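You operate a simulated robot arm through the tools that you are given. There is no shell and no other tool.

You are at the controls of a simulated robot arm. One attempt, no reset.

JOB
Wipe up the puddle, then return the well's ice bag to the carton.
Fine: use the yellow cloth and put it back; the open carton on the bench; shut the teal hood again. Where these are worked on the way, their far stop is far enough and under half their travel is too little: teal hood. What is to be rubbed or washed off counts as gone when no trace of it is left.
Where things are to end (x, y in the base frame): ice bag within 60 mm of [800, 390].

Only the result counts: the job must be done as asked and must still hold three seconds after the hand-in. Knocking over, shifting, dropping, spilling or breaking anything else fails it. Flat cloth is picked up by pressing the open fingertips on it (5 to 10 N) and closing them slowly along it; thin cloth reads only 2 to 8 mm in the jaws.

ROBOT AND FRAMES
A 7-joint arm with a two-finger parallel gripper, fixed in place. Base frame: the origin is at the foot of the arm, x ahead of it, y to its left, z up; the work surface is at about z = 800. Units: mm, degrees, N and s.
With the tool pointing down near the work surface it reaches from about 440 to 920 mm from the base axis. Its first joint turns from -143.0 to 143.0 degrees. Payload 3 kg.
The tool frame sits at the grasp point between the pads (the TCP): z along the fingers, y along the line on which they close. The tips reach 30 mm beyond it. The gripper opens to 94 mm. The fingers are 28 mm wide and 10 mm thick; the gripper's body (50 by 96 mm) begins 55 mm behind the TCP.
Orientation is that of the tool frame in the base frame, as a unit quaternion [x, y, z, w]. With the fingers straight down and closing along the base's y, the tool's x points along the base's -x, its y along +y and its z along -z.

CONTROLS
- The arm moves only by the tool drive_tool. Its arguments are lists of equal length, an entry for each row: "angular": the turn, a rotation vector about the tool's x, y, z in degrees, a list of three; "offset": the shift along the tool's x, y, z in m, a list of three; "claw": the opening, from 0 (shut) to 1 (fully open). In form: {"angular": [[wx, wy, wz], ...], "offset": [[tx, ty, tz], ...], "claw": [claw, ...]}. A call has 1 to 20 rows; each row is the pose to reach, as a shift and turn from the pose commanded when the call began, along the tool's axes at that moment. A row lasts 0.2 s, in which the tool goes at most 50 mm and 8.6 degrees; a call with a longer step from one row to the next is refused whole, and so is a gripper value outside its range. A pose out of reach is approached as far as the arm can. The call stops where the force on the tool passes 60 N (or 10 N more than at its start, if that is more) or the arm is blocked; 0.2 s more then pass. The fingers move at their own pace (about 72 mm/s each) and stop on an object; they squeeze with about 28 N. The grip force told is the motor's: it shows also when the fingers shut on nothing. Time passes only in rows, and 0.2 s behind the last, so rows that repeat a pose let the fingers close. It gives the time, the measured TCP pose, the force on the tool (base axes), the opening and the grip force at its end, in the units of the frame above (readings bear some noise), with the torque about the TCP (base axes, N m) and any sound that the robot's microphone picked up.
- Cameras (640 x 400 px; columns grow to the right, rows downward): "scene" is fixed at [222.4, 501.9, 1537.3]; the picture's right is [-0.67, -0.74, 0.00], its down [-0.50, 0.45, -0.74] and it looks along [0.55, -0.49, -0.68] (base axes); focal length 355 px, centre (320, 200). "wrist" rides on the gripper at [76, 14, -103] in the tool frame; the picture's right is [-0.18, 0.98, 0.00], its down [-0.75, -0.14, -0.64] and it looks along [-0.63, -0.12, 0.77] (tool axes); focal length 243 px, centre (320, 200). There is no depth. A picture from a camera that has moved, and an enlarged one, comes with that camera's place and axes in the base frame and with its lens.
- grab_frame(camera): a new picture of that camera. It takes no simulated time.
- inspect(camera, box): a new picture of the part [left, top, right, bottom] of that camera's present view, enlarged. It takes no simulated time.
- job_done(): hands the job in; it is judged then, once.

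Nothing tells you positions but the pictures and the camera data. Unless the task says otherwise, let go and move clear before handing in.

The tools are called after "Request:" by a JSON object that holds its "api" and its "payload". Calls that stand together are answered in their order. drive_tool: Moves the arm, as the interface text tells. Its arguments: {"type":"object","properties":{"angular":{"type":"array","items":{"type":"array","items":{"type":"number"}}},"offset":{"type":"array","items":{"type":"array","items":{"type":"number"}}},"claw":{"type":"array","items":{"type":"number"}}},"required":["angular","offset","claw"]} The other tools are called the same way: grab_frame (camera) takes a picture; inspect (camera, box) takes an enlarged picture of a part of a camera's view; job_done () hands the job in.

At the start:

```text
time_s: 0.0
tcp_pos: [514.6, -33.7, 1131.8]
tcp_rot: [0.0, 1.0, 0.0, 0.0]
force: [-0.2, 0.6, 0.5]
ft_torque: [-0.01, 0.01, 0.02]
gripper_width: 94.0
finger_force: 0.0
```

scene: 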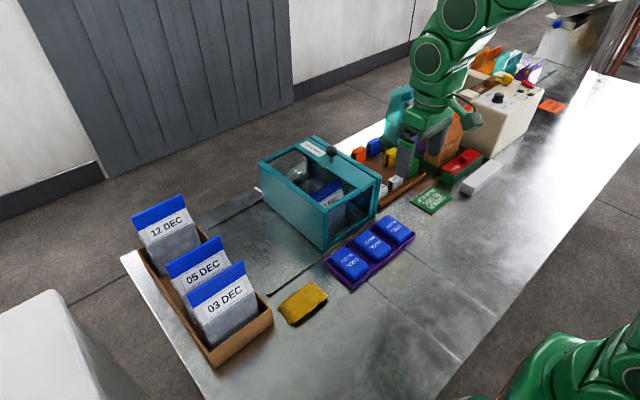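
wrist: 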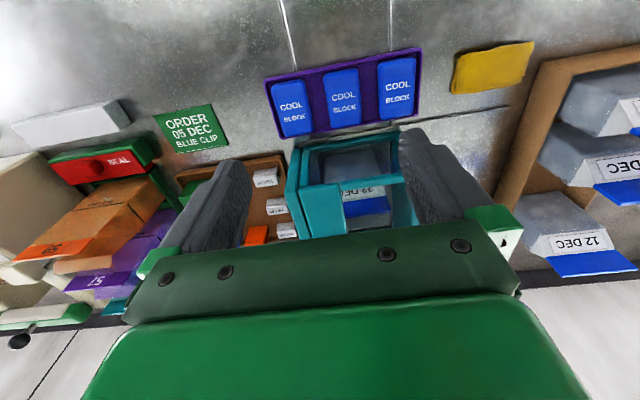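

I see a bench with a carton of dated bags, a yellow cloth, a purple tray of cool blocks, and a teal box with a hood. I'll look closer before moving anything.

Request:
{"api": "inspect", "payload": {"camera": "scene", "box": [230, 110, 430, 290]}}

Request:
{"api": "inspect", "payload": {"camera": "scene", "box": [110, 170, 350, 390]}}

Request:
{"api": "inspect", "payload": {"camera": "scene", "box": [340, 30, 600, 230]}}

Request:
{"api": "inspect", "payload": {"camera": "wrist", "box": [240, 30, 640, 280]}}

Request:
{"api": "inspect", "payload": {"camera": "wrist", "box": [0, 80, 320, 280]}}

```text
2.22 times, centred on (330, 200) of scene
camera zoom: at [222.4, 501.9, 1537.3], right [-0.67, -0.74, 0.0], down [-0.5, 0.45, -0.74], along [0.55, -0.49, -0.68], focal length 789 px, centre (298, 200)
```

zoom: 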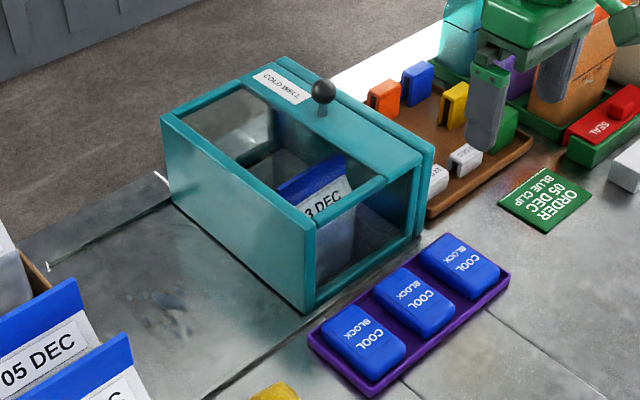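

```text
1.82 times, centred on (230, 280) of scene
camera zoom: at [222.4, 501.9, 1537.3], right [-0.67, -0.74, 0.0], down [-0.5, 0.45, -0.74], along [0.55, -0.49, -0.68], focal length 646 px, centre (484, 54)
```

zoom: 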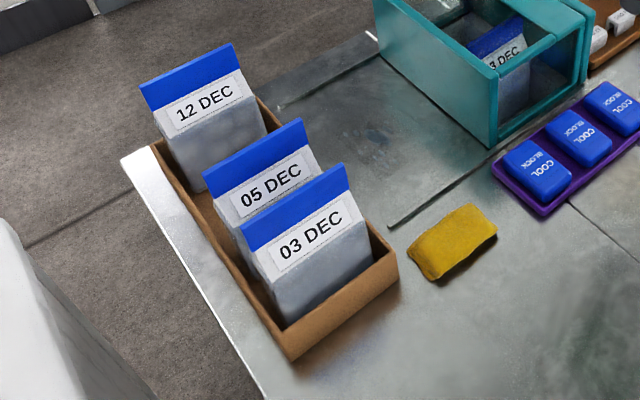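

```text
2.00 times, centred on (470, 130) of scene
camera zoom: at [222.4, 501.9, 1537.3], right [-0.67, -0.74, 0.0], down [-0.5, 0.45, -0.74], along [0.55, -0.49, -0.68], focal length 710 px, centre (20, 340)
```

zoom: 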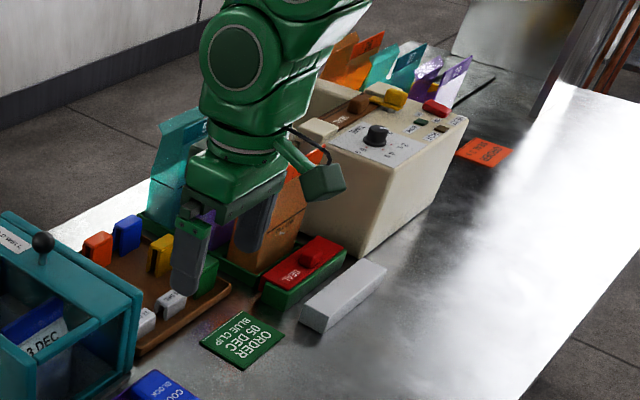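

```text
1.60 times, centred on (440, 155) of wrist
camera zoom: at [438.7, -19.3, 1233.4], right [0.18, 0.98, 0.0], down [0.75, -0.14, 0.64], along [0.63, -0.12, -0.77], focal length 388 px, centre (128, 272)
```

zoom: 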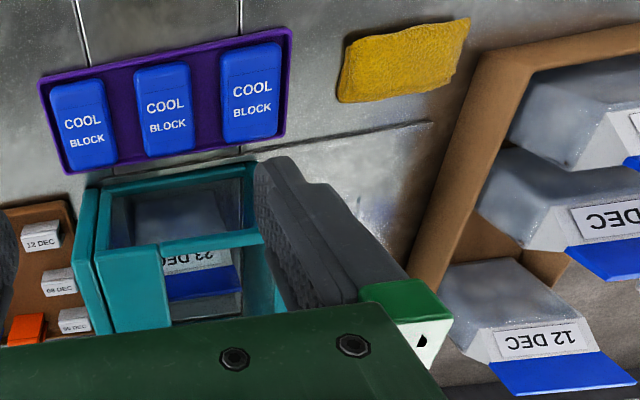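

```text
2.00 times, centred on (160, 180) of wrist
camera zoom: at [438.7, -19.3, 1233.4], right [0.18, 0.98, 0.0], down [0.75, -0.14, 0.64], along [0.63, -0.12, -0.77], focal length 485 px, centre (640, 240)
```

zoom: 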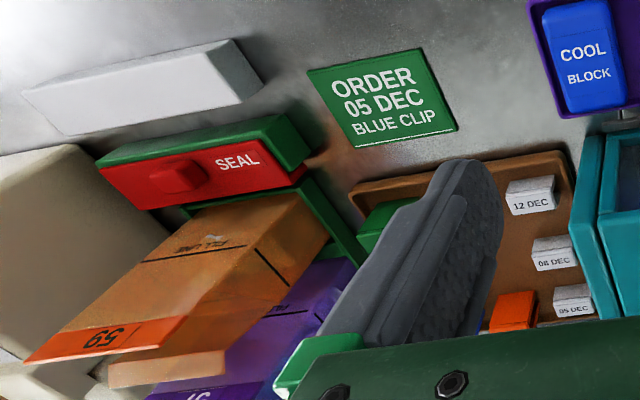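

I take the well to be roughly x 670–930, y ±95, with the puddle near (790, 205) between it and the carton. I'll zoom in on the puddle, hood and carton.

Request:
{"api": "inspect", "payload": {"camera": "scene", "box": [250, 125, 390, 212]}}

Request:
{"api": "inspect", "payload": {"camera": "scene", "box": [200, 185, 340, 272]}}

Request:
{"api": "inspect", "payload": {"camera": "scene", "box": [120, 180, 280, 280]}}

Request:
{"api": "inspect", "payload": {"camera": "wrist", "box": [270, 120, 430, 250]}}

Request:
{"api": "inspect", "payload": {"camera": "scene", "box": [310, 190, 440, 310]}}

```text
4.57 times, centred on (320, 168) of scene
camera zoom: at [222.4, 501.9, 1537.3], right [-0.67, -0.74, 0.0], down [-0.5, 0.45, -0.74], along [0.55, -0.49, -0.68], focal length 1624 px, centre (320, 344)
```

zoom: 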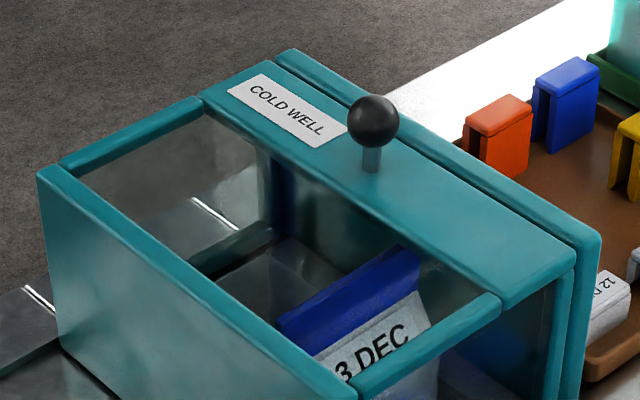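

```text
4.57 times, centred on (270, 228) of scene
camera zoom: at [222.4, 501.9, 1537.3], right [-0.67, -0.74, 0.0], down [-0.5, 0.45, -0.74], along [0.55, -0.49, -0.68], focal length 1624 px, centre (549, 70)
```

zoom: 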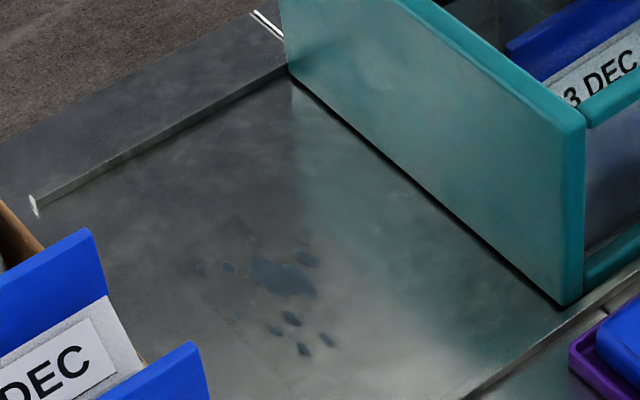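

```text
4.00 times, centred on (200, 230) of scene
camera zoom: at [222.4, 501.9, 1537.3], right [-0.67, -0.74, 0.0], down [-0.5, 0.45, -0.74], along [0.55, -0.49, -0.68], focal length 1421 px, centre (800, 80)
```

zoom: 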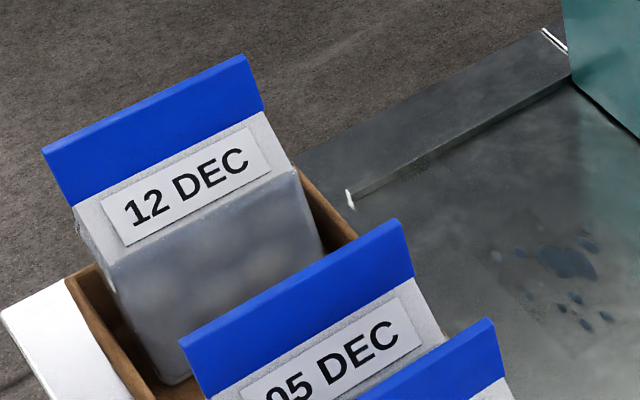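

```text
3.08 times, centred on (350, 185) of wrist
camera zoom: at [438.7, -19.3, 1233.4], right [0.18, 0.98, 0.0], down [0.75, -0.14, 0.64], along [0.63, -0.12, -0.77], focal length 746 px, centre (228, 246)
```

zoom: 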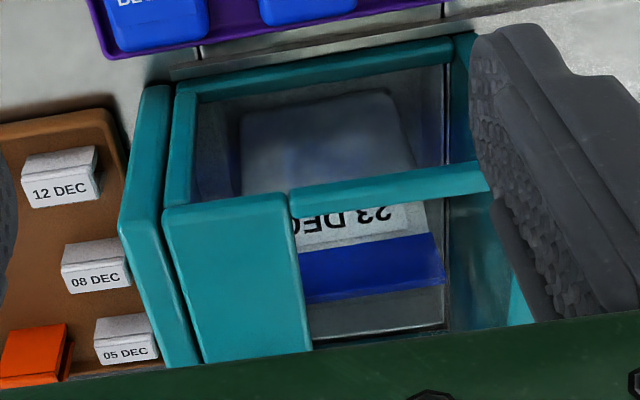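

```text
3.33 times, centred on (375, 250) of scene
camera zoom: at [222.4, 501.9, 1537.3], right [-0.67, -0.74, 0.0], down [-0.5, 0.45, -0.74], along [0.55, -0.49, -0.68], focal length 1184 px, centre (137, 33)
```

zoom: 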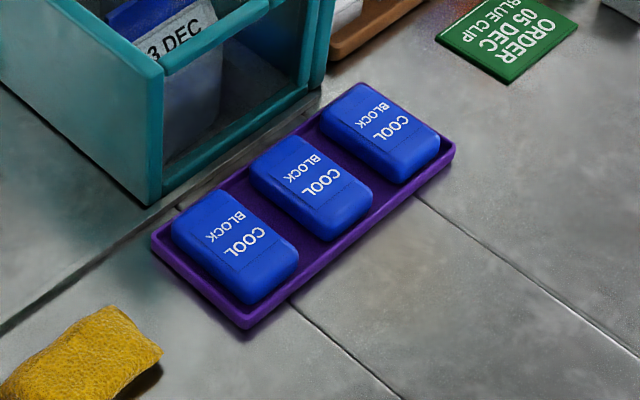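

The puddle is a cluster of blue-grey droplets around x 730–830, y 185–245. The hood looks as though it slides toward +y on two rails over that same spot. I'll move above the area for a better look.

Request:
{"api": "drive_tool", "payload": {"angular": [[0, 0, 0], [0, 0, 0], [0, 0, 0], [0, 0, 0], [0, 0, 0], [0, 0, 0], [0, 0, 0], [0, 0, 0]], "offset": [[-0.005, 0.034, 0.01], [-0.011, 0.068, 0.02], [-0.017, 0.102, 0.03], [-0.022, 0.136, 0.04], [-0.028, 0.17, 0.05], [-0.034, 0.204, 0.06], [-0.04, 0.238, 0.07], [-0.045, 0.27, 0.08]], "claw": [1, 1, 1, 1, 1, 1, 1, 1]}}

Request:
{"api": "grab_frame", "payload": {"camera": "wrist"}}

Request:
{"api": "grab_frame", "payload": {"camera": "scene"}}

Request:
{"api": "inspect", "payload": {"camera": "wrist", "box": [160, 40, 480, 240]}}

```text
time_s: 1.8
tcp_pos: [559.1, 236.7, 1051.1]
tcp_rot: [0.0, 1.0, 0.001, -0.001]
force: [-0.5, 0.3, -1.2]
ft_torque: [-0.02, 0.02, -0.01]
gripper_width: 94.1
finger_force: 0.1
```

```text
taken
camera wrist: at [483.1, 250.8, 1153.3], right [0.18, 0.98, 0.0], down [0.75, -0.14, 0.64], along [0.63, -0.12, -0.77], focal length 243 px, centre (320, 200)
```

wrist: 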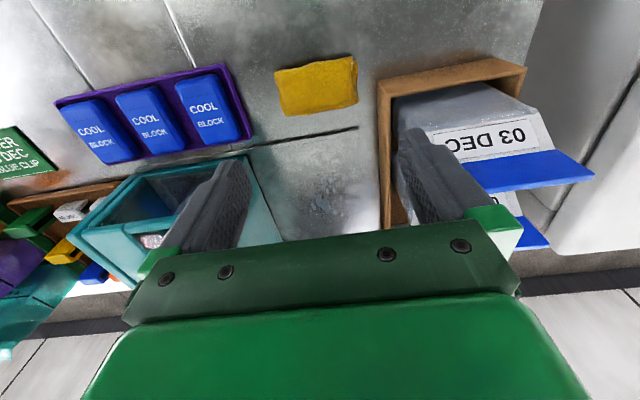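

```text
taken
```

scene: 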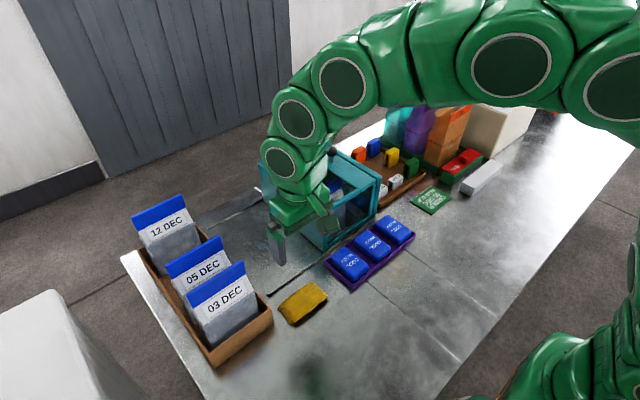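

```text
2.00 times, centred on (320, 140) of wrist
camera zoom: at [483.1, 250.8, 1153.3], right [0.18, 0.98, 0.0], down [0.75, -0.14, 0.64], along [0.63, -0.12, -0.77], focal length 485 px, centre (320, 320)
```

zoom: 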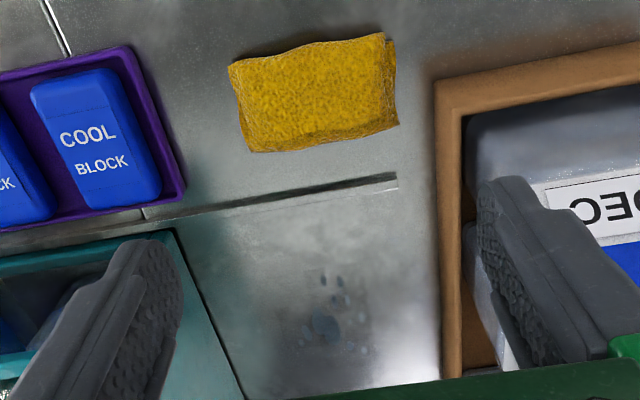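

The cloth lies at about (581, 233), roughly 60 × 105 mm. I'll descend to just above it with the fingers half open.

Request:
{"api": "drive_tool", "payload": {"angular": [[0, 0, 0], [0, 0, 0], [0, 0, 0], [0, 0, 0], [0, 0, 0], [0, 0, 0]], "offset": [[-0.01, -0.002, 0.04], [-0.021, -0.003, 0.08], [-0.021, -0.003, 0.12], [-0.021, -0.003, 0.15], [-0.021, -0.003, 0.175], [-0.021, -0.003, 0.19]], "claw": [0.9, 0.8, 0.7, 0.65, 0.6, 0.6]}}

Request:
{"api": "grab_frame", "payload": {"camera": "wrist"}}

Request:
{"api": "inspect", "payload": {"camera": "scene", "box": [220, 190, 400, 340]}}

```text
time_s: 3.2
tcp_pos: [580.7, 232.8, 861.6]
tcp_rot: [0.0, 1.0, 0.0, 0.0]
force: [0.0, -1.2, -0.7]
ft_torque: [0.0, 0.0, 0.01]
gripper_width: 56.6
finger_force: 0.1
```

```text
taken
camera wrist: at [504.6, 247.2, 963.1], right [0.18, 0.98, 0.0], down [0.75, -0.14, 0.64], along [0.63, -0.12, -0.77], focal length 243 px, centre (320, 200)
```

wrist: 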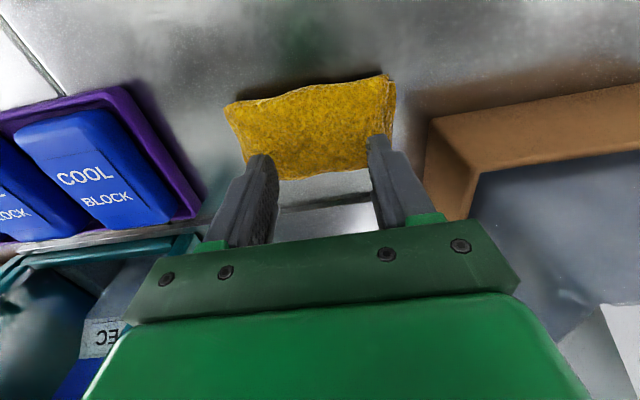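

```text
2.67 times, centred on (310, 265) of scene
camera zoom: at [222.4, 501.9, 1537.3], right [-0.67, -0.74, 0.0], down [-0.5, 0.45, -0.74], along [0.55, -0.49, -0.68], focal length 947 px, centre (347, 27)
```

zoom: 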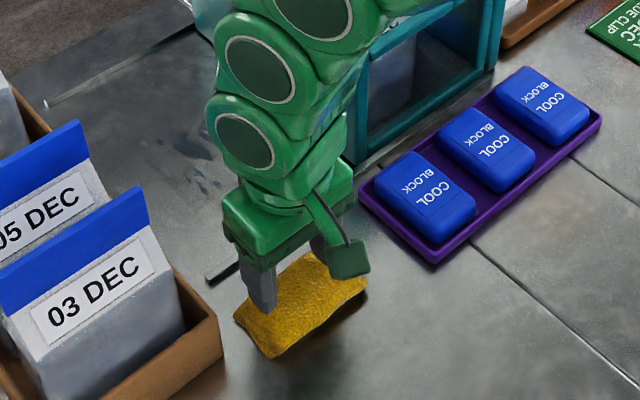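

The cloth centre looks nearer to (575, 229). I'll shift slightly and lower in small steps, watching the contact force.

Request:
{"api": "drive_tool", "payload": {"angular": [[0, 0, 0], [0, 0, 0], [0, 0, 0]], "offset": [[0.005, -0.004, 0.01], [0.005, -0.004, 0.018], [0.005, -0.004, 0.022]], "claw": [0.6, 0.6, 0.6]}}

```text
time_s: 3.7
tcp_pos: [579.1, 230.9, 856.9]
tcp_rot: [0.0, 1.0, 0.002, 0.004]
force: [-7.4, -1.7, 24.7]
ft_torque: [-0.44, 0.37, 0.02]
gripper_width: 56.4
finger_force: 0.1
stopped in row 2: the force on the tool passed its limit at 90 N (the readings are from after the stop); the commanded pose is now the measured one
```

Contact came early, with the tips at about z 827, so the cloth is thicker than I took it for. I'll back off slightly and look.

Request:
{"api": "drive_tool", "payload": {"angular": [[0, 0, 0], [0, 0, 0]], "offset": [[0, 0, -0.002], [0, 0, -0.002]], "claw": [0.6, 0.6]}}

Request:
{"api": "inspect", "payload": {"camera": "wrist", "box": [200, 50, 440, 200]}}

Request:
{"api": "inspect", "payload": {"camera": "scene", "box": [260, 220, 360, 330]}}

```text
time_s: 4.3
tcp_pos: [578.8, 231.6, 858.9]
tcp_rot: [0.0, 1.0, 0.002, 0.003]
force: [0.3, -0.2, 1.1]
ft_torque: [-0.01, -0.01, 0.01]
gripper_width: 56.3
finger_force: 0.2
```

```text
2.67 times, centred on (320, 125) of wrist
camera zoom: at [501.4, 244.8, 958.8], right [0.18, 0.98, 0.01], down [0.75, -0.14, 0.65], along [0.64, -0.12, -0.76], focal length 647 px, centre (320, 400)
```

zoom: 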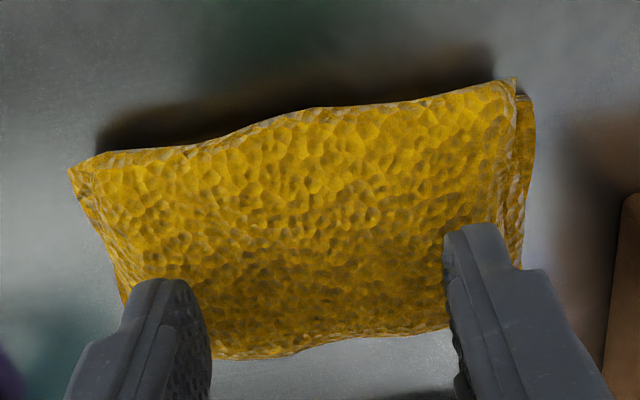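

```text
3.64 times, centred on (310, 275) of scene
camera zoom: at [222.4, 501.9, 1537.3], right [-0.67, -0.74, 0.0], down [-0.5, 0.45, -0.74], along [0.55, -0.49, -0.68], focal length 1292 px, centre (356, -73)
```

zoom: 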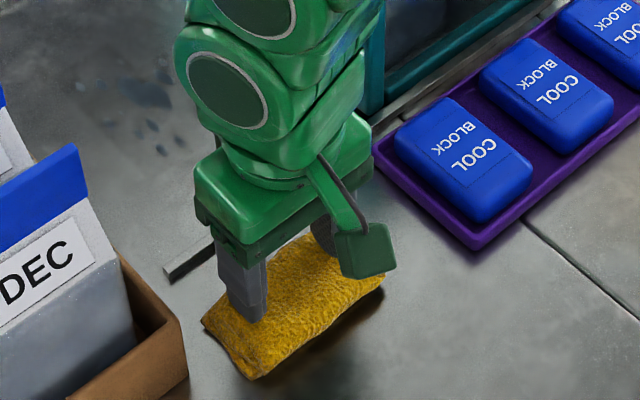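

Comparing the two wrist views, the cloth is a thick folded pad, about 57 mm in x, 97 mm in y and 27 mm high, centred near (570, 232). I'll lift, turn the tool 90° so the jaws close along x, and grip it from the sides.

Request:
{"api": "drive_tool", "payload": {"angular": [[0.2, 0.35, 0], [0.2, 0.35, 0]], "offset": [[0, 0, -0.03], [0.008, 0, -0.06]], "claw": [0.8, 1]}}

Request:
{"api": "drive_tool", "payload": {"angular": [[0, 0, -7.5], [0, 0, -15], [0, 0, -22.5], [0, 0, -30], [0, 0, -37.5], [0, 0, -45], [0, 0, -52.5], [0, 0, -60], [0, 0, -67.5], [0, 0, -75], [0, 0, -82.5], [0, 0, -90]], "offset": [[0, 0, 0], [0, 0, 0], [0, 0, 0], [0, 0, 0], [0, 0, 0], [0, 0, 0], [0, 0, 0], [0, 0, 0], [0, 0, 0], [0, 0, 0], [0, 0, 0], [0, 0, 0]], "claw": [1, 1, 1, 1, 1, 1, 1, 1, 1, 1, 1, 1]}}

Request:
{"api": "grab_frame", "payload": {"camera": "wrist"}}

Request:
{"api": "grab_frame", "payload": {"camera": "scene"}}

```text
time_s: 4.9
tcp_pos: [570.3, 231.3, 918.8]
tcp_rot: [0.0, 1.0, 0.0, 0.002]
force: [-0.1, 0.0, 0.3]
ft_torque: [-0.02, 0.0, 0.01]
gripper_width: 94.1
finger_force: 0.1
```

```text
time_s: 7.5
tcp_pos: [569.2, 230.7, 918.2]
tcp_rot: [0.708, -0.706, 0.0, 0.0]
force: [-0.1, 0.2, 1.0]
ft_torque: [0.02, 0.01, 0.02]
gripper_width: 94.0
finger_force: 0.1
```

```text
taken
camera wrist: at [555.8, 154.6, 1019.4], right [-0.98, 0.18, 0.0], down [0.14, 0.75, 0.64], along [0.12, 0.63, -0.77], focal length 243 px, centre (320, 200)
```

wrist: 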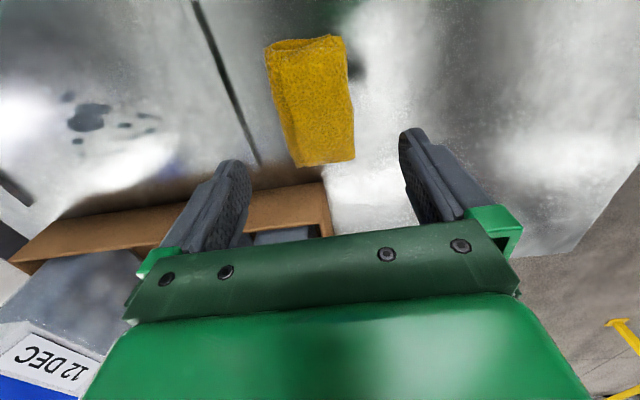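

```text
taken
```

scene: 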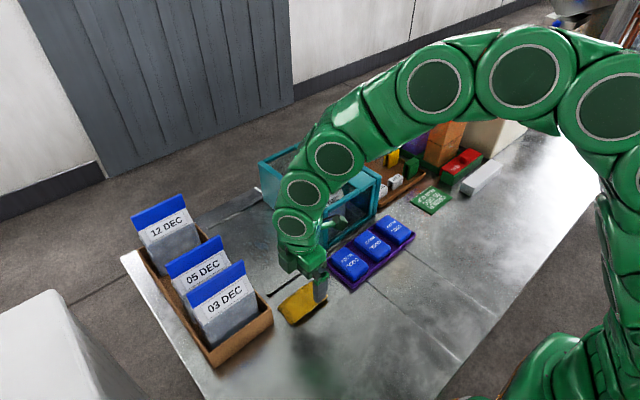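

From this side the pad top spans x 545–599, y 173–272, so the open jaws straddle it with about 20 mm to spare on each side. I'll centre on it and descend.

Request:
{"api": "drive_tool", "payload": {"angular": [[0, 0, 0], [0, 0, 0], [0, 0, 0], [0, 0, 0], [0, 0, 0], [0, 0, 0]], "offset": [[0.003, -0.002, 0.02], [0.006, -0.003, 0.04], [0.006, -0.003, 0.055], [0.006, -0.003, 0.068], [0.006, -0.003, 0.076], [0.006, -0.003, 0.081]], "claw": [1, 1, 1, 1, 1, 1]}}

Request:
{"api": "grab_frame", "payload": {"camera": "wrist"}}

Request:
{"api": "inspect", "payload": {"camera": "scene", "box": [250, 220, 370, 340]}}

```text
time_s: 8.9
tcp_pos: [572.6, 224.8, 836.5]
tcp_rot: [0.708, -0.707, 0.0, -0.001]
force: [-0.5, -0.3, -0.1]
ft_torque: [-0.03, -0.01, -0.02]
gripper_width: 94.1
finger_force: 0.0
```

```text
taken
camera wrist: at [558.6, 149.0, 937.5], right [-0.98, 0.18, 0.0], down [0.14, 0.75, 0.64], along [0.12, 0.63, -0.77], focal length 243 px, centre (320, 200)
```

wrist: 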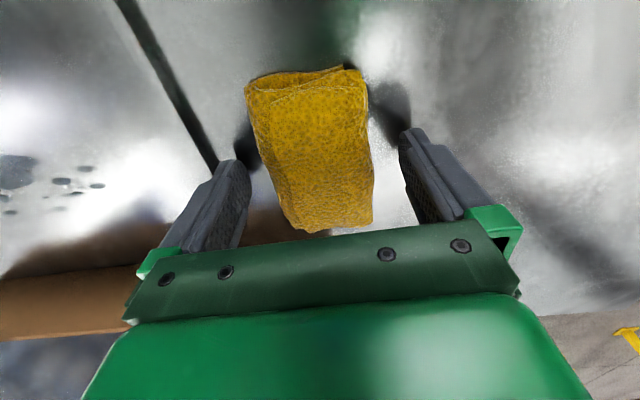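

```text
3.33 times, centred on (310, 280) of scene
camera zoom: at [222.4, 501.9, 1537.3], right [-0.67, -0.74, 0.0], down [-0.5, 0.45, -0.74], along [0.55, -0.49, -0.68], focal length 1184 px, centre (353, -67)
```

zoom: 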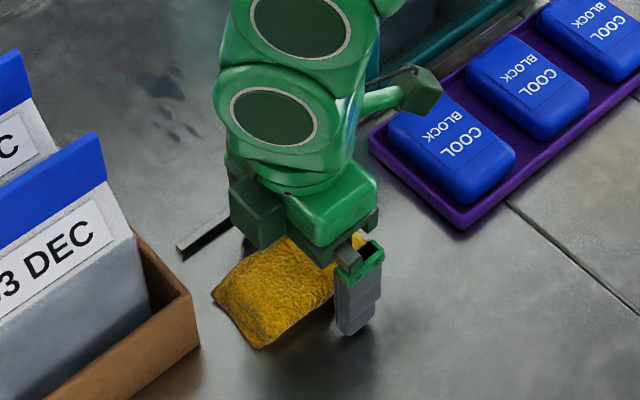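

The jaws straddle the pad with no contact. I'll close slowly onto it.

Request:
{"api": "drive_tool", "payload": {"angular": [[0, 0, 0], [0, 0, 0], [0, 0, 0], [0, 0, 0], [0, 0, 0], [0, 0, 0], [0, 0, 0], [0, 0, 0], [0, 0, 0], [0, 0, 0]], "offset": [[0, 0, 0], [0, 0, 0], [0, 0, 0], [0, 0, 0], [0, 0, 0], [0, 0, 0], [0, 0, 0], [0, 0, 0], [0, 0, 0], [0, 0, 0]], "claw": [0.85, 0.75, 0.65, 0.6, 0.55, 0.5, 0.4, 0.3, 0.2, 0.2]}}

Request:
{"api": "grab_frame", "payload": {"camera": "wrist"}}

```text
time_s: 11.1
tcp_pos: [573.1, 225.5, 835.8]
tcp_rot: [0.708, -0.707, 0.0, -0.001]
force: [-1.2, -0.8, 0.4]
ft_torque: [0.0, 0.02, 0.0]
gripper_width: 57.1
finger_force: 28.0
```

```text
taken
camera wrist: at [558.6, 149.0, 937.9], right [-0.98, 0.18, 0.0], down [0.14, 0.75, 0.64], along [0.12, 0.63, -0.77], focal length 243 px, centre (320, 200)
```

wrist: 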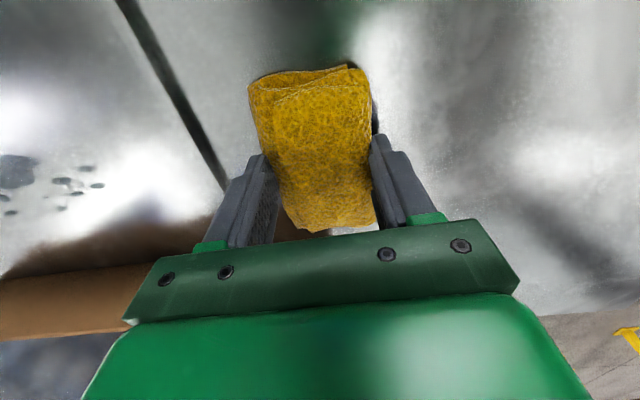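

The pad is held at 57 mm and 28 N, and I'll return it to TCP (573, 225.5, 836). Next I'll lift it, carry it over the front rail and hover near the −x side of the puddle.

Request:
{"api": "drive_tool", "payload": {"angular": [[0, 0, 0], [0, 0, 0], [0, 0, 0], [0, 0, 0], [0, 0, 0], [0, 0, 0], [0, 0, 0], [0, 0, 0], [0, 0, 0]], "offset": [[0, 0, -0.015], [0, 0, -0.03], [0, 0, -0.05], [0.002, -0.03, -0.05], [0.004, -0.06, -0.05], [0.006, -0.09, -0.05], [0.008, -0.115, -0.05], [0.008, -0.137, -0.05], [0.008, -0.137, -0.05]], "claw": [0.2, 0.2, 0.2, 0.2, 0.2, 0.2, 0.2, 0.2, 0.2]}}

Request:
{"api": "grab_frame", "payload": {"camera": "wrist"}}

Request:
{"api": "grab_frame", "payload": {"camera": "scene"}}

```text
time_s: 13.1
tcp_pos: [710.7, 216.8, 885.2]
tcp_rot: [-0.707, 0.707, -0.001, 0.001]
force: [-0.3, 0.1, -1.0]
ft_torque: [0.01, -0.02, 0.0]
gripper_width: 56.9
finger_force: 28.1
```

```text
taken
camera wrist: at [695.9, 140.9, 988.1], right [-0.98, 0.18, 0.0], down [0.14, 0.75, 0.64], along [0.12, 0.63, -0.77], focal length 243 px, centre (320, 200)
```

wrist: 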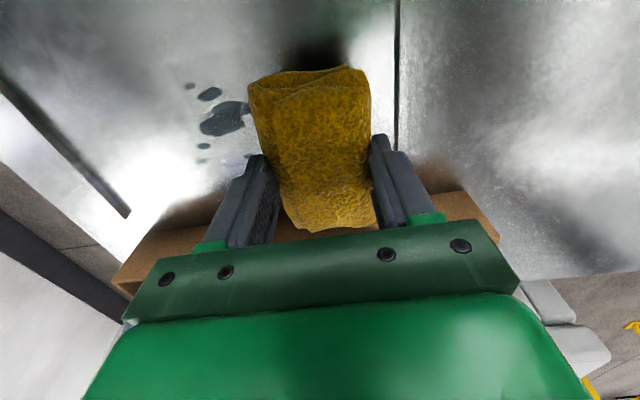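

```text
taken
```

scene: 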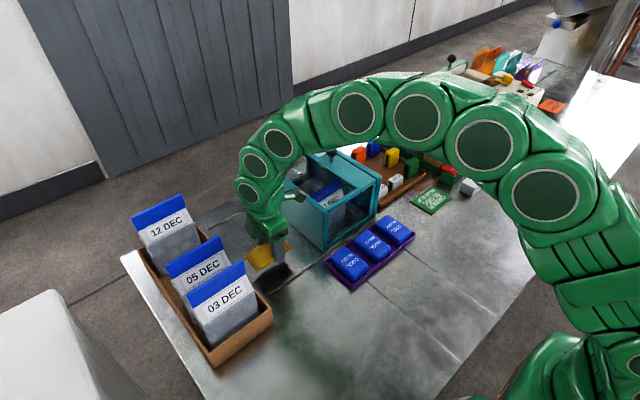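

Seen from here, droplets reach down to about y 172. I'll lower the pad onto the bench at x 710 and feel for light contact.

Request:
{"api": "drive_tool", "payload": {"angular": [[0, 0, 0], [0, 0, 0], [0, 0, 0], [0, 0, 0], [0, 0, 0]], "offset": [[0, 0, 0.02], [0, 0, 0.035], [0, 0, 0.044], [0, 0, 0.048], [0, 0, 0.05]], "claw": [0.2, 0.2, 0.2, 0.2, 0.2]}}

```text
time_s: 14.3
tcp_pos: [710.9, 216.7, 837.5]
tcp_rot: [-0.707, 0.707, -0.001, 0.001]
force: [0.4, 0.6, -0.1]
ft_torque: [-0.01, -0.01, 0.03]
gripper_width: 56.8
finger_force: 27.8
```

Request:
{"api": "drive_tool", "payload": {"angular": [[0, 0, 0], [0, 0, 0]], "offset": [[0, 0, 0.001], [0, 0, 0.002]], "claw": [0.2, 0.2]}}

```text
time_s: 14.9
tcp_pos: [710.1, 217.5, 836.2]
tcp_rot: [0.707, -0.707, 0.001, -0.002]
force: [-6.7, -1.4, 22.5]
ft_torque: [-0.1, 0.54, 0.03]
gripper_width: 57.0
finger_force: 27.7
```

Contact reads 22 N at this height, so I'll ease off about 0.8 mm and sweep along x to about 860 and back on a slightly lower y line.

Request:
{"api": "drive_tool", "payload": {"angular": [[0, 0, 0], [0, 0, 0], [0, 0, 0], [0, 0, 0], [0, 0, 0], [0, 0, 0], [0, 0, 0], [0, 0, 0], [0, 0, 0], [0, 0, 0], [0, 0, 0], [0, 0, 0]], "offset": [[0, 0, -0.0008], [0, -0.012, -0.0008], [0, -0.025, -0.0008], [0, -0.038, -0.0008], [0, -0.051, -0.0008], [0, -0.064, -0.0008], [0, -0.077, -0.0008], [0, -0.09, -0.0008], [0, -0.103, -0.0008], [0, -0.116, -0.0008], [0, -0.129, -0.0008], [0, -0.142, -0.0008]], "claw": [0.2, 0.2, 0.2, 0.2, 0.2, 0.2, 0.2, 0.2, 0.2, 0.2, 0.2, 0.2]}}

Request:
{"api": "grab_frame", "payload": {"camera": "wrist"}}

Request:
{"api": "inspect", "payload": {"camera": "scene", "box": [180, 160, 360, 310]}}

```text
time_s: 17.5
tcp_pos: [852.3, 217.0, 835.5]
tcp_rot: [-0.707, 0.707, 0.0, 0.0]
force: [-3.9, -2.4, 9.1]
ft_torque: [-0.03, 0.1, 0.04]
gripper_width: 56.8
finger_force: 28.4
```

```text
taken
camera wrist: at [837.8, 140.6, 937.3], right [-0.98, 0.18, 0.0], down [0.14, 0.75, 0.64], along [0.12, 0.63, -0.77], focal length 243 px, centre (320, 200)
```

wrist: 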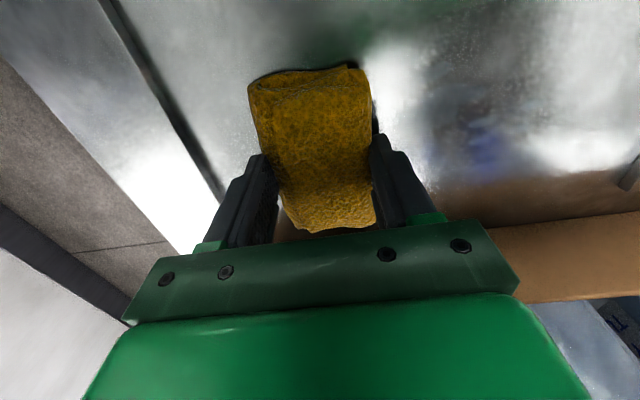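

```text
2.67 times, centred on (270, 235) of scene
camera zoom: at [222.4, 501.9, 1537.3], right [-0.67, -0.74, 0.0], down [-0.5, 0.45, -0.74], along [0.55, -0.49, -0.68], focal length 947 px, centre (453, 107)
```

zoom: 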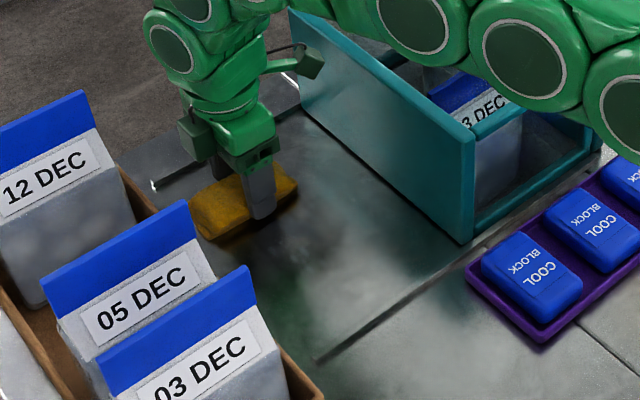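

The droplets seem to be gone along that path. I'll make a return pass at y ≈ 207 and another at y ≈ 232 to be thorough.

Request:
{"api": "drive_tool", "payload": {"angular": [[0, 0, 0], [0, 0, 0], [0, 0, 0], [0, 0, 0], [0, 0, 0], [0, 0, 0], [0, 0, 0], [0, 0, 0], [0, 0, 0], [0, 0, 0], [0, 0, 0], [0, 0, 0]], "offset": [[0.01, 0, 0], [0.01, 0.012, 0], [0.01, 0.025, 0], [0.01, 0.038, 0], [0.01, 0.051, 0], [0.01, 0.064, 0], [0.01, 0.077, 0], [0.01, 0.09, 0], [0.01, 0.103, 0], [0.01, 0.116, 0], [0.01, 0.129, 0], [0.01, 0.142, 0]], "claw": [0.2, 0.2, 0.2, 0.2, 0.2, 0.2, 0.2, 0.2, 0.2, 0.2, 0.2, 0.2]}}

Request:
{"api": "drive_tool", "payload": {"angular": [[0, 0, 0], [0, 0, 0], [0, 0, 0], [0, 0, 0], [0, 0, 0], [0, 0, 0], [0, 0, 0], [0, 0, 0], [0, 0, 0], [0, 0, 0], [0, 0, 0], [0, 0, 0], [0, 0, 0]], "offset": [[-0.012, 0, 0], [-0.024, 0, 0], [-0.024, -0.012, 0], [-0.024, -0.025, 0], [-0.024, -0.038, 0], [-0.024, -0.051, 0], [-0.024, -0.064, 0], [-0.024, -0.077, 0], [-0.024, -0.09, 0], [-0.024, -0.103, 0], [-0.024, -0.116, 0], [-0.024, -0.129, 0], [-0.024, -0.142, 0]], "claw": [0.2, 0.2, 0.2, 0.2, 0.2, 0.2, 0.2, 0.2, 0.2, 0.2, 0.2, 0.2, 0.2]}}

Request:
{"api": "drive_tool", "payload": {"angular": [[0, 0, 0], [0, 0, 0], [0, 0, 0], [0, 0, 0], [0, 0, 0], [0, 0, 0], [0, 0, 0], [0, 0, 0], [0, 0, 0], [0, 0, 0], [0, 0, 0], [0, 0, 0]], "offset": [[0.014, 0, 0], [0.014, 0.012, 0], [0.014, 0.025, 0], [0.014, 0.038, 0], [0.014, 0.051, 0], [0.014, 0.064, 0], [0.014, 0.077, 0], [0.014, 0.09, 0], [0.014, 0.103, 0], [0.014, 0.116, 0], [0.014, 0.129, 0], [0.014, 0.142, 0]], "claw": [0.2, 0.2, 0.2, 0.2, 0.2, 0.2, 0.2, 0.2, 0.2, 0.2, 0.2, 0.2]}}

Request:
{"api": "grab_frame", "payload": {"camera": "wrist"}}

Request:
{"api": "inspect", "payload": {"camera": "scene", "box": [180, 170, 360, 300]}}

```text
time_s: 20.1
tcp_pos: [710.4, 207.8, 836.2]
tcp_rot: [-0.707, 0.707, 0.0, 0.002]
force: [1.2, -0.8, 2.6]
ft_torque: [0.03, 0.07, 0.02]
gripper_width: 57.2
finger_force: 27.8
```

```text
time_s: 22.9
tcp_pos: [852.8, 230.5, 835.6]
tcp_rot: [-0.707, 0.707, 0.0, 0.0]
force: [-1.5, -0.2, 1.3]
ft_torque: [-0.01, 0.01, -0.01]
gripper_width: 56.9
finger_force: 27.5
```

```text
time_s: 25.5
tcp_pos: [709.9, 217.5, 834.9]
tcp_rot: [0.708, -0.706, 0.001, -0.001]
force: [0.4, -0.6, 1.4]
ft_torque: [0.0, 0.08, -0.02]
gripper_width: 56.9
finger_force: 28.1
```

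```text
taken
camera wrist: at [695.6, 141.2, 937.2], right [-0.98, 0.18, 0.0], down [0.14, 0.75, 0.64], along [0.12, 0.63, -0.77], focal length 243 px, centre (320, 200)
```

wrist: 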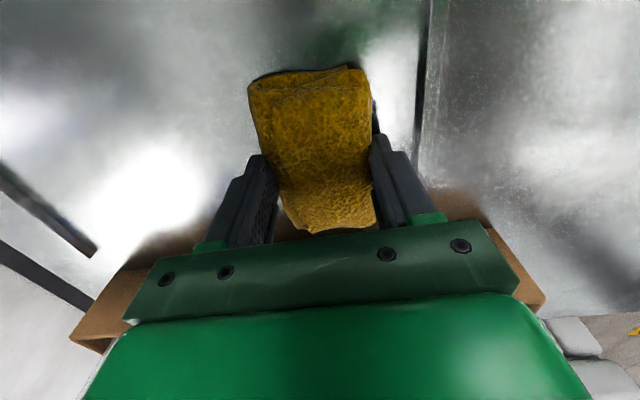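

```text
3.08 times, centred on (270, 235) of scene
camera zoom: at [222.4, 501.9, 1537.3], right [-0.67, -0.74, 0.0], down [-0.5, 0.45, -0.74], along [0.55, -0.49, -0.68], focal length 1093 px, centre (474, 92)
```

zoom: 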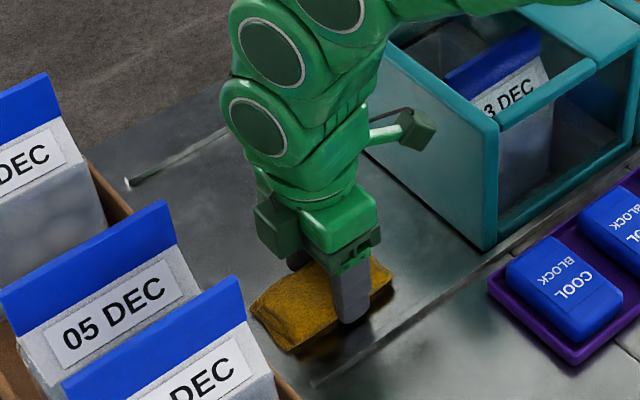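

The area now looks clear. I'll lift the pad, carry it to hover over its home spot, and check the wiped area from there before setting it down.

Request:
{"api": "drive_tool", "payload": {"angular": [[0, 0, 0], [0, 0, 0], [0, 0, 0], [0, 0, 0], [0, 0, 0], [0, 0, 0], [0, 0, 0], [0, 0, 0], [0, 0, 0]], "offset": [[0, 0, -0.015], [0, 0, -0.03], [0, 0, -0.05], [-0.002, 0.03, -0.05], [-0.004, 0.06, -0.05], [-0.006, 0.09, -0.05], [-0.008, 0.115, -0.05], [-0.008, 0.137, -0.05], [-0.008, 0.137, -0.05]], "claw": [0.2, 0.2, 0.2, 0.2, 0.2, 0.2, 0.2, 0.2, 0.2]}}

Request:
{"api": "grab_frame", "payload": {"camera": "wrist"}}

Request:
{"api": "inspect", "payload": {"camera": "scene", "box": [200, 185, 340, 272]}}

Request:
{"api": "inspect", "payload": {"camera": "wrist", "box": [0, 40, 240, 240]}}

```text
time_s: 27.5
tcp_pos: [573.4, 224.6, 884.5]
tcp_rot: [-0.707, 0.708, 0.0, 0.001]
force: [0.5, 0.9, 0.0]
ft_torque: [0.03, 0.02, -0.01]
gripper_width: 56.9
finger_force: 27.3
```

```text
taken
camera wrist: at [558.9, 147.6, 986.2], right [-0.98, 0.18, 0.0], down [0.14, 0.75, 0.64], along [0.12, 0.63, -0.77], focal length 243 px, centre (320, 200)
```

wrist: 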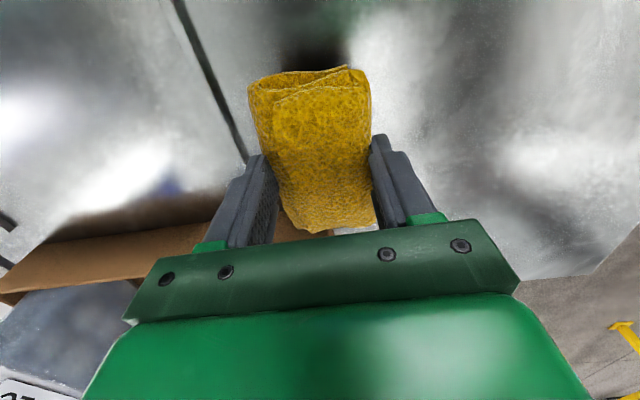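

```text
4.57 times, centred on (270, 228) of scene
camera zoom: at [222.4, 501.9, 1537.3], right [-0.67, -0.74, 0.0], down [-0.5, 0.45, -0.74], along [0.55, -0.49, -0.68], focal length 1624 px, centre (549, 70)
```

zoom: 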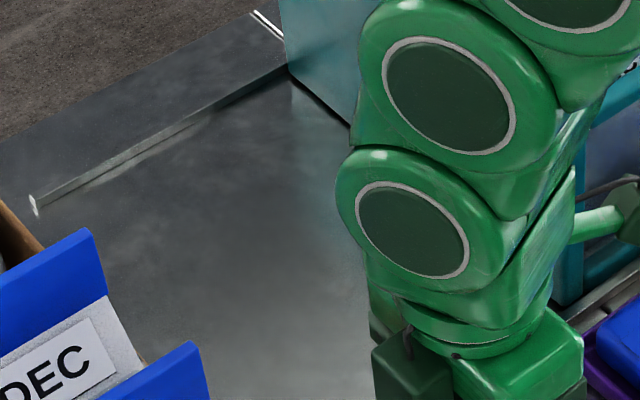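

```text
2.00 times, centred on (120, 140) of wrist
camera zoom: at [558.9, 147.6, 986.2], right [-0.98, 0.18, 0.0], down [0.14, 0.75, 0.64], along [0.12, 0.63, -0.77], focal length 485 px, centre (720, 320)
```

zoom: 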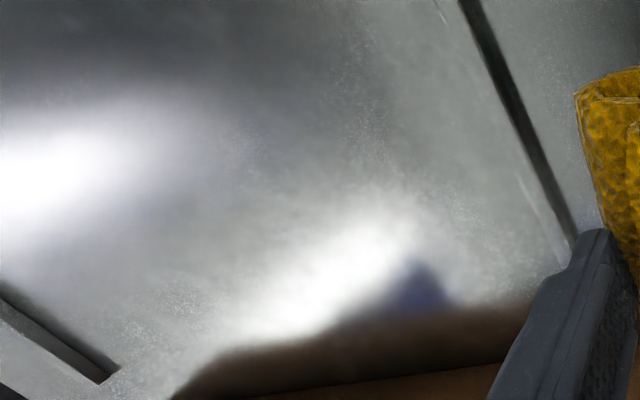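

No trace of the puddle is visible from either camera. I'll lower the pad to its home spot, release it and rise.

Request:
{"api": "drive_tool", "payload": {"angular": [[0, 0, 0], [0, 0, 0], [0, 0, 0], [0, 0, 0], [0, 0, 0]], "offset": [[0, 0, 0.02], [0, 0, 0.035], [0, 0, 0.044], [0, 0, 0.048], [0, 0, 0.048]], "claw": [0.2, 0.2, 0.2, 0.2, 0.2]}}

Request:
{"api": "drive_tool", "payload": {"angular": [[0, 0, 0], [0, 0, 0], [0, 0, 0], [0, 0, 0], [0, 0, 0], [0, 0, 0], [0, 0, 0], [0, 0, 0]], "offset": [[0, 0, 0], [0, 0, 0], [0, 0, 0], [0, 0, -0.01], [0, 0, -0.03], [0, 0, -0.06], [0, 0, -0.1], [0, 0, -0.14]], "claw": [0.7, 0.85, 1, 1, 1, 1, 1, 1]}}

Request:
{"api": "grab_frame", "payload": {"camera": "wrist"}}

Request:
{"api": "grab_frame", "payload": {"camera": "scene"}}

```text
time_s: 28.7
tcp_pos: [573.0, 225.3, 837.7]
tcp_rot: [0.707, -0.707, 0.001, -0.001]
force: [-0.1, 0.6, -1.3]
ft_torque: [0.0, -0.03, -0.02]
gripper_width: 57.1
finger_force: 27.3
```

```text
time_s: 30.5
tcp_pos: [571.9, 223.9, 978.0]
tcp_rot: [0.707, -0.707, 0.0, 0.0]
force: [0.8, -0.1, 0.0]
ft_torque: [0.01, 0.01, -0.01]
gripper_width: 94.0
finger_force: 0.0
```

```text
taken
camera wrist: at [557.9, 148.6, 1079.3], right [-0.98, 0.18, 0.0], down [0.14, 0.75, 0.64], along [0.12, 0.63, -0.77], focal length 243 px, centre (320, 200)
```

wrist: 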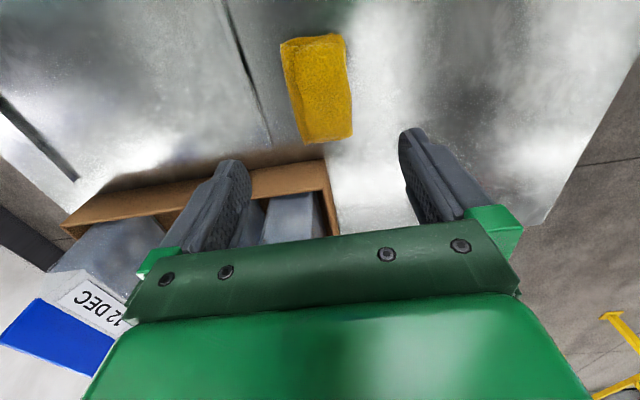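

```text
taken
```

scene: 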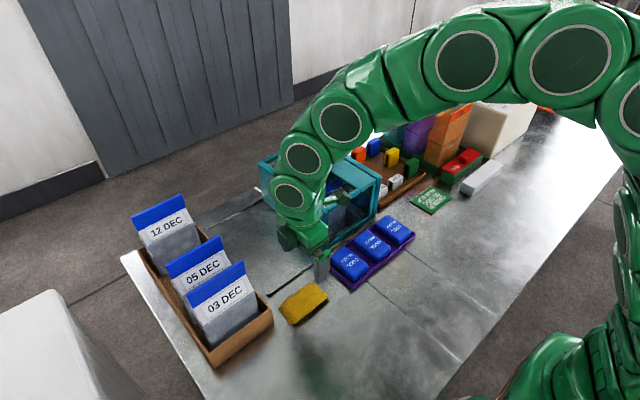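

The pad is back home. Next I'll rise, turn the tool back so the jaws close along y, and look down on the hood and its knob, which I take to be near (799, −54, 978).

Request:
{"api": "drive_tool", "payload": {"angular": [[0, 0, 0], [0, 0, 7.5], [0, 0, 15], [0, 0, 22.5], [0, 0, 30], [0, 0, 37.5], [0, 0, 45], [0, 0, 52.5], [0, 0, 60], [0, 0, 67.5], [0, 0, 75], [0, 0, 82.5], [0, 0, 90]], "offset": [[0, 0, -0.04], [0, 0, -0.08], [0.01, -0.005, -0.12], [0.035, -0.018, -0.14], [0.062, -0.031, -0.152], [0.09, -0.044, -0.152], [0.118, -0.057, -0.152], [0.146, -0.07, -0.152], [0.174, -0.083, -0.152], [0.202, -0.096, -0.152], [0.23, -0.109, -0.152], [0.255, -0.12, -0.152], [0.278, -0.128, -0.152]], "claw": [1, 1, 1, 1, 1, 1, 1, 1, 1, 1, 1, 1, 1]}}

Request:
{"api": "grab_frame", "payload": {"camera": "wrist"}}

Request:
{"api": "inspect", "payload": {"camera": "scene", "box": [180, 170, 360, 300]}}

```text
time_s: 33.3
tcp_pos: [701.3, -54.0, 1130.1]
tcp_rot: [0.0, 1.0, 0.0, 0.002]
force: [-0.6, -0.4, 0.3]
ft_torque: [-0.03, 0.0, 0.0]
gripper_width: 94.1
finger_force: 0.1
```

```text
taken
camera wrist: at [624.6, -39.2, 1231.1], right [0.19, 0.98, 0.0], down [0.75, -0.14, 0.64], along [0.63, -0.12, -0.77], focal length 243 px, centre (320, 200)
```

wrist: 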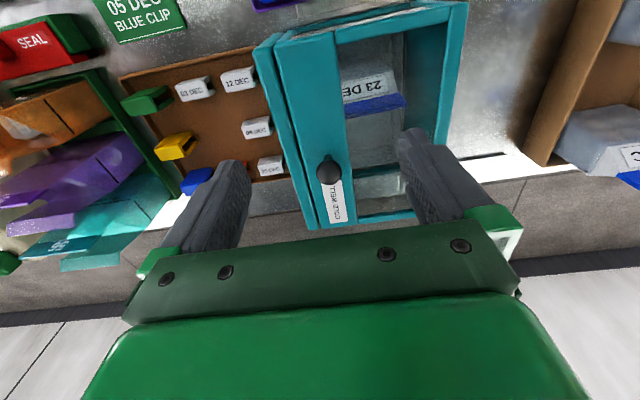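

```text
3.08 times, centred on (270, 235) of scene
camera zoom: at [222.4, 501.9, 1537.3], right [-0.67, -0.74, 0.0], down [-0.5, 0.45, -0.74], along [0.55, -0.49, -0.68], focal length 1093 px, centre (474, 92)
```

zoom: 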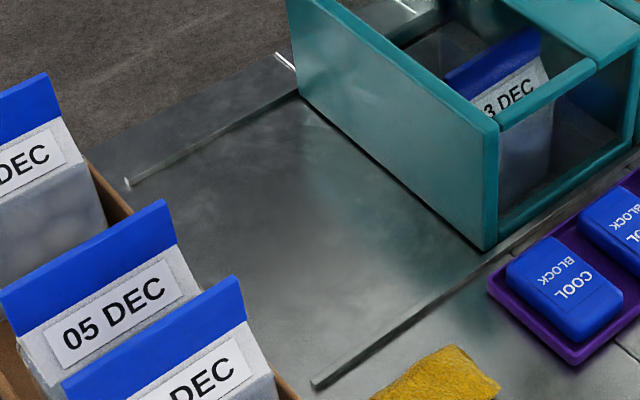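

The bench is clean and the hood with its knob is in view. I'll zoom in to place the knob more exactly.

Request:
{"api": "inspect", "payload": {"camera": "wrist", "box": [240, 0, 480, 240]}}

Request:
{"api": "inspect", "payload": {"camera": "scene", "box": [250, 125, 390, 212]}}

```text
1.67 times, centred on (360, 120) of wrist
camera zoom: at [624.6, -39.2, 1231.1], right [0.19, 0.98, 0.0], down [0.75, -0.14, 0.64], along [0.63, -0.12, -0.77], focal length 404 px, centre (253, 333)
```

zoom: 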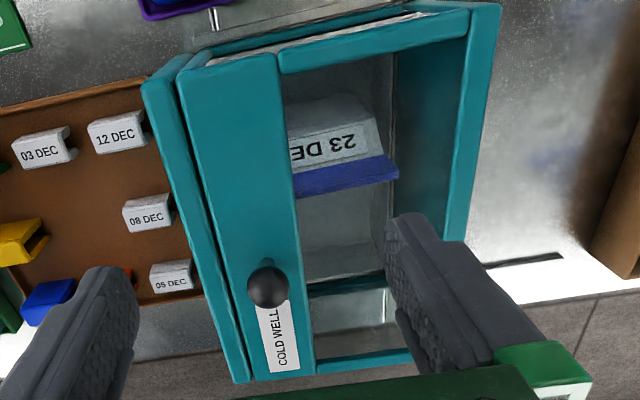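

```text
4.57 times, centred on (320, 168) of scene
camera zoom: at [222.4, 501.9, 1537.3], right [-0.67, -0.74, 0.0], down [-0.5, 0.45, -0.74], along [0.55, -0.49, -0.68], focal length 1624 px, centre (320, 344)
```

zoom: 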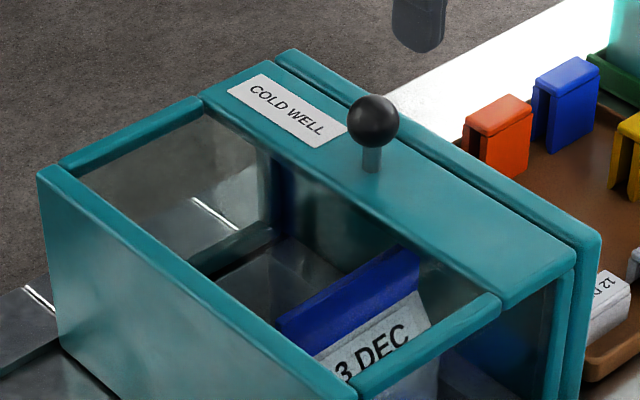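

Triangulating from two wrist poses puts the hood top at z ≈ 941 and the knob centre near (788, −60, 977). I'll approach above the knob and take a check picture before going all the way down.

Request:
{"api": "drive_tool", "payload": {"angular": [[0, 0, 0], [0, 0, 0], [0, 0, 0], [0, 0, 0], [0, 0, 0], [0, 0, 0]], "offset": [[-0.03, -0.002, 0.01], [-0.06, -0.004, 0.03], [-0.088, -0.006, 0.05], [-0.088, -0.006, 0.07], [-0.088, -0.006, 0.08], [-0.088, -0.006, 0.08]], "claw": [1, 1, 1, 1, 1, 1]}}

Request:
{"api": "grab_frame", "payload": {"camera": "wrist"}}

Request:
{"api": "inspect", "payload": {"camera": "scene", "box": [250, 100, 430, 240]}}

```text
time_s: 34.7
tcp_pos: [788.0, -59.0, 1048.7]
tcp_rot: [0.0, 1.0, 0.0, 0.001]
force: [-0.2, 0.6, -0.1]
ft_torque: [0.03, 0.01, 0.02]
gripper_width: 94.0
finger_force: 0.1
```

```text
taken
camera wrist: at [712.3, -44.5, 1150.4], right [0.18, 0.98, 0.0], down [0.75, -0.14, 0.64], along [0.63, -0.12, -0.77], focal length 243 px, centre (320, 200)
```

wrist: 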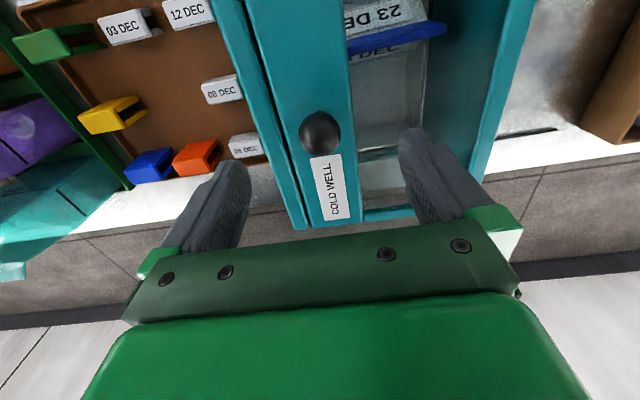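

```text
2.86 times, centred on (340, 170) of scene
camera zoom: at [222.4, 501.9, 1537.3], right [-0.67, -0.74, 0.0], down [-0.5, 0.45, -0.74], along [0.55, -0.49, -0.68], focal length 1015 px, centre (263, 286)
```

zoom: 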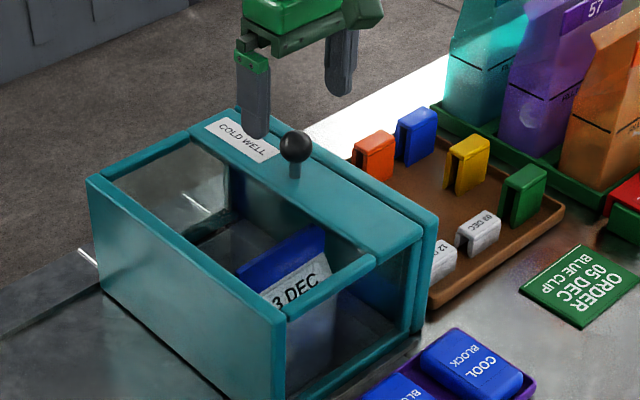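

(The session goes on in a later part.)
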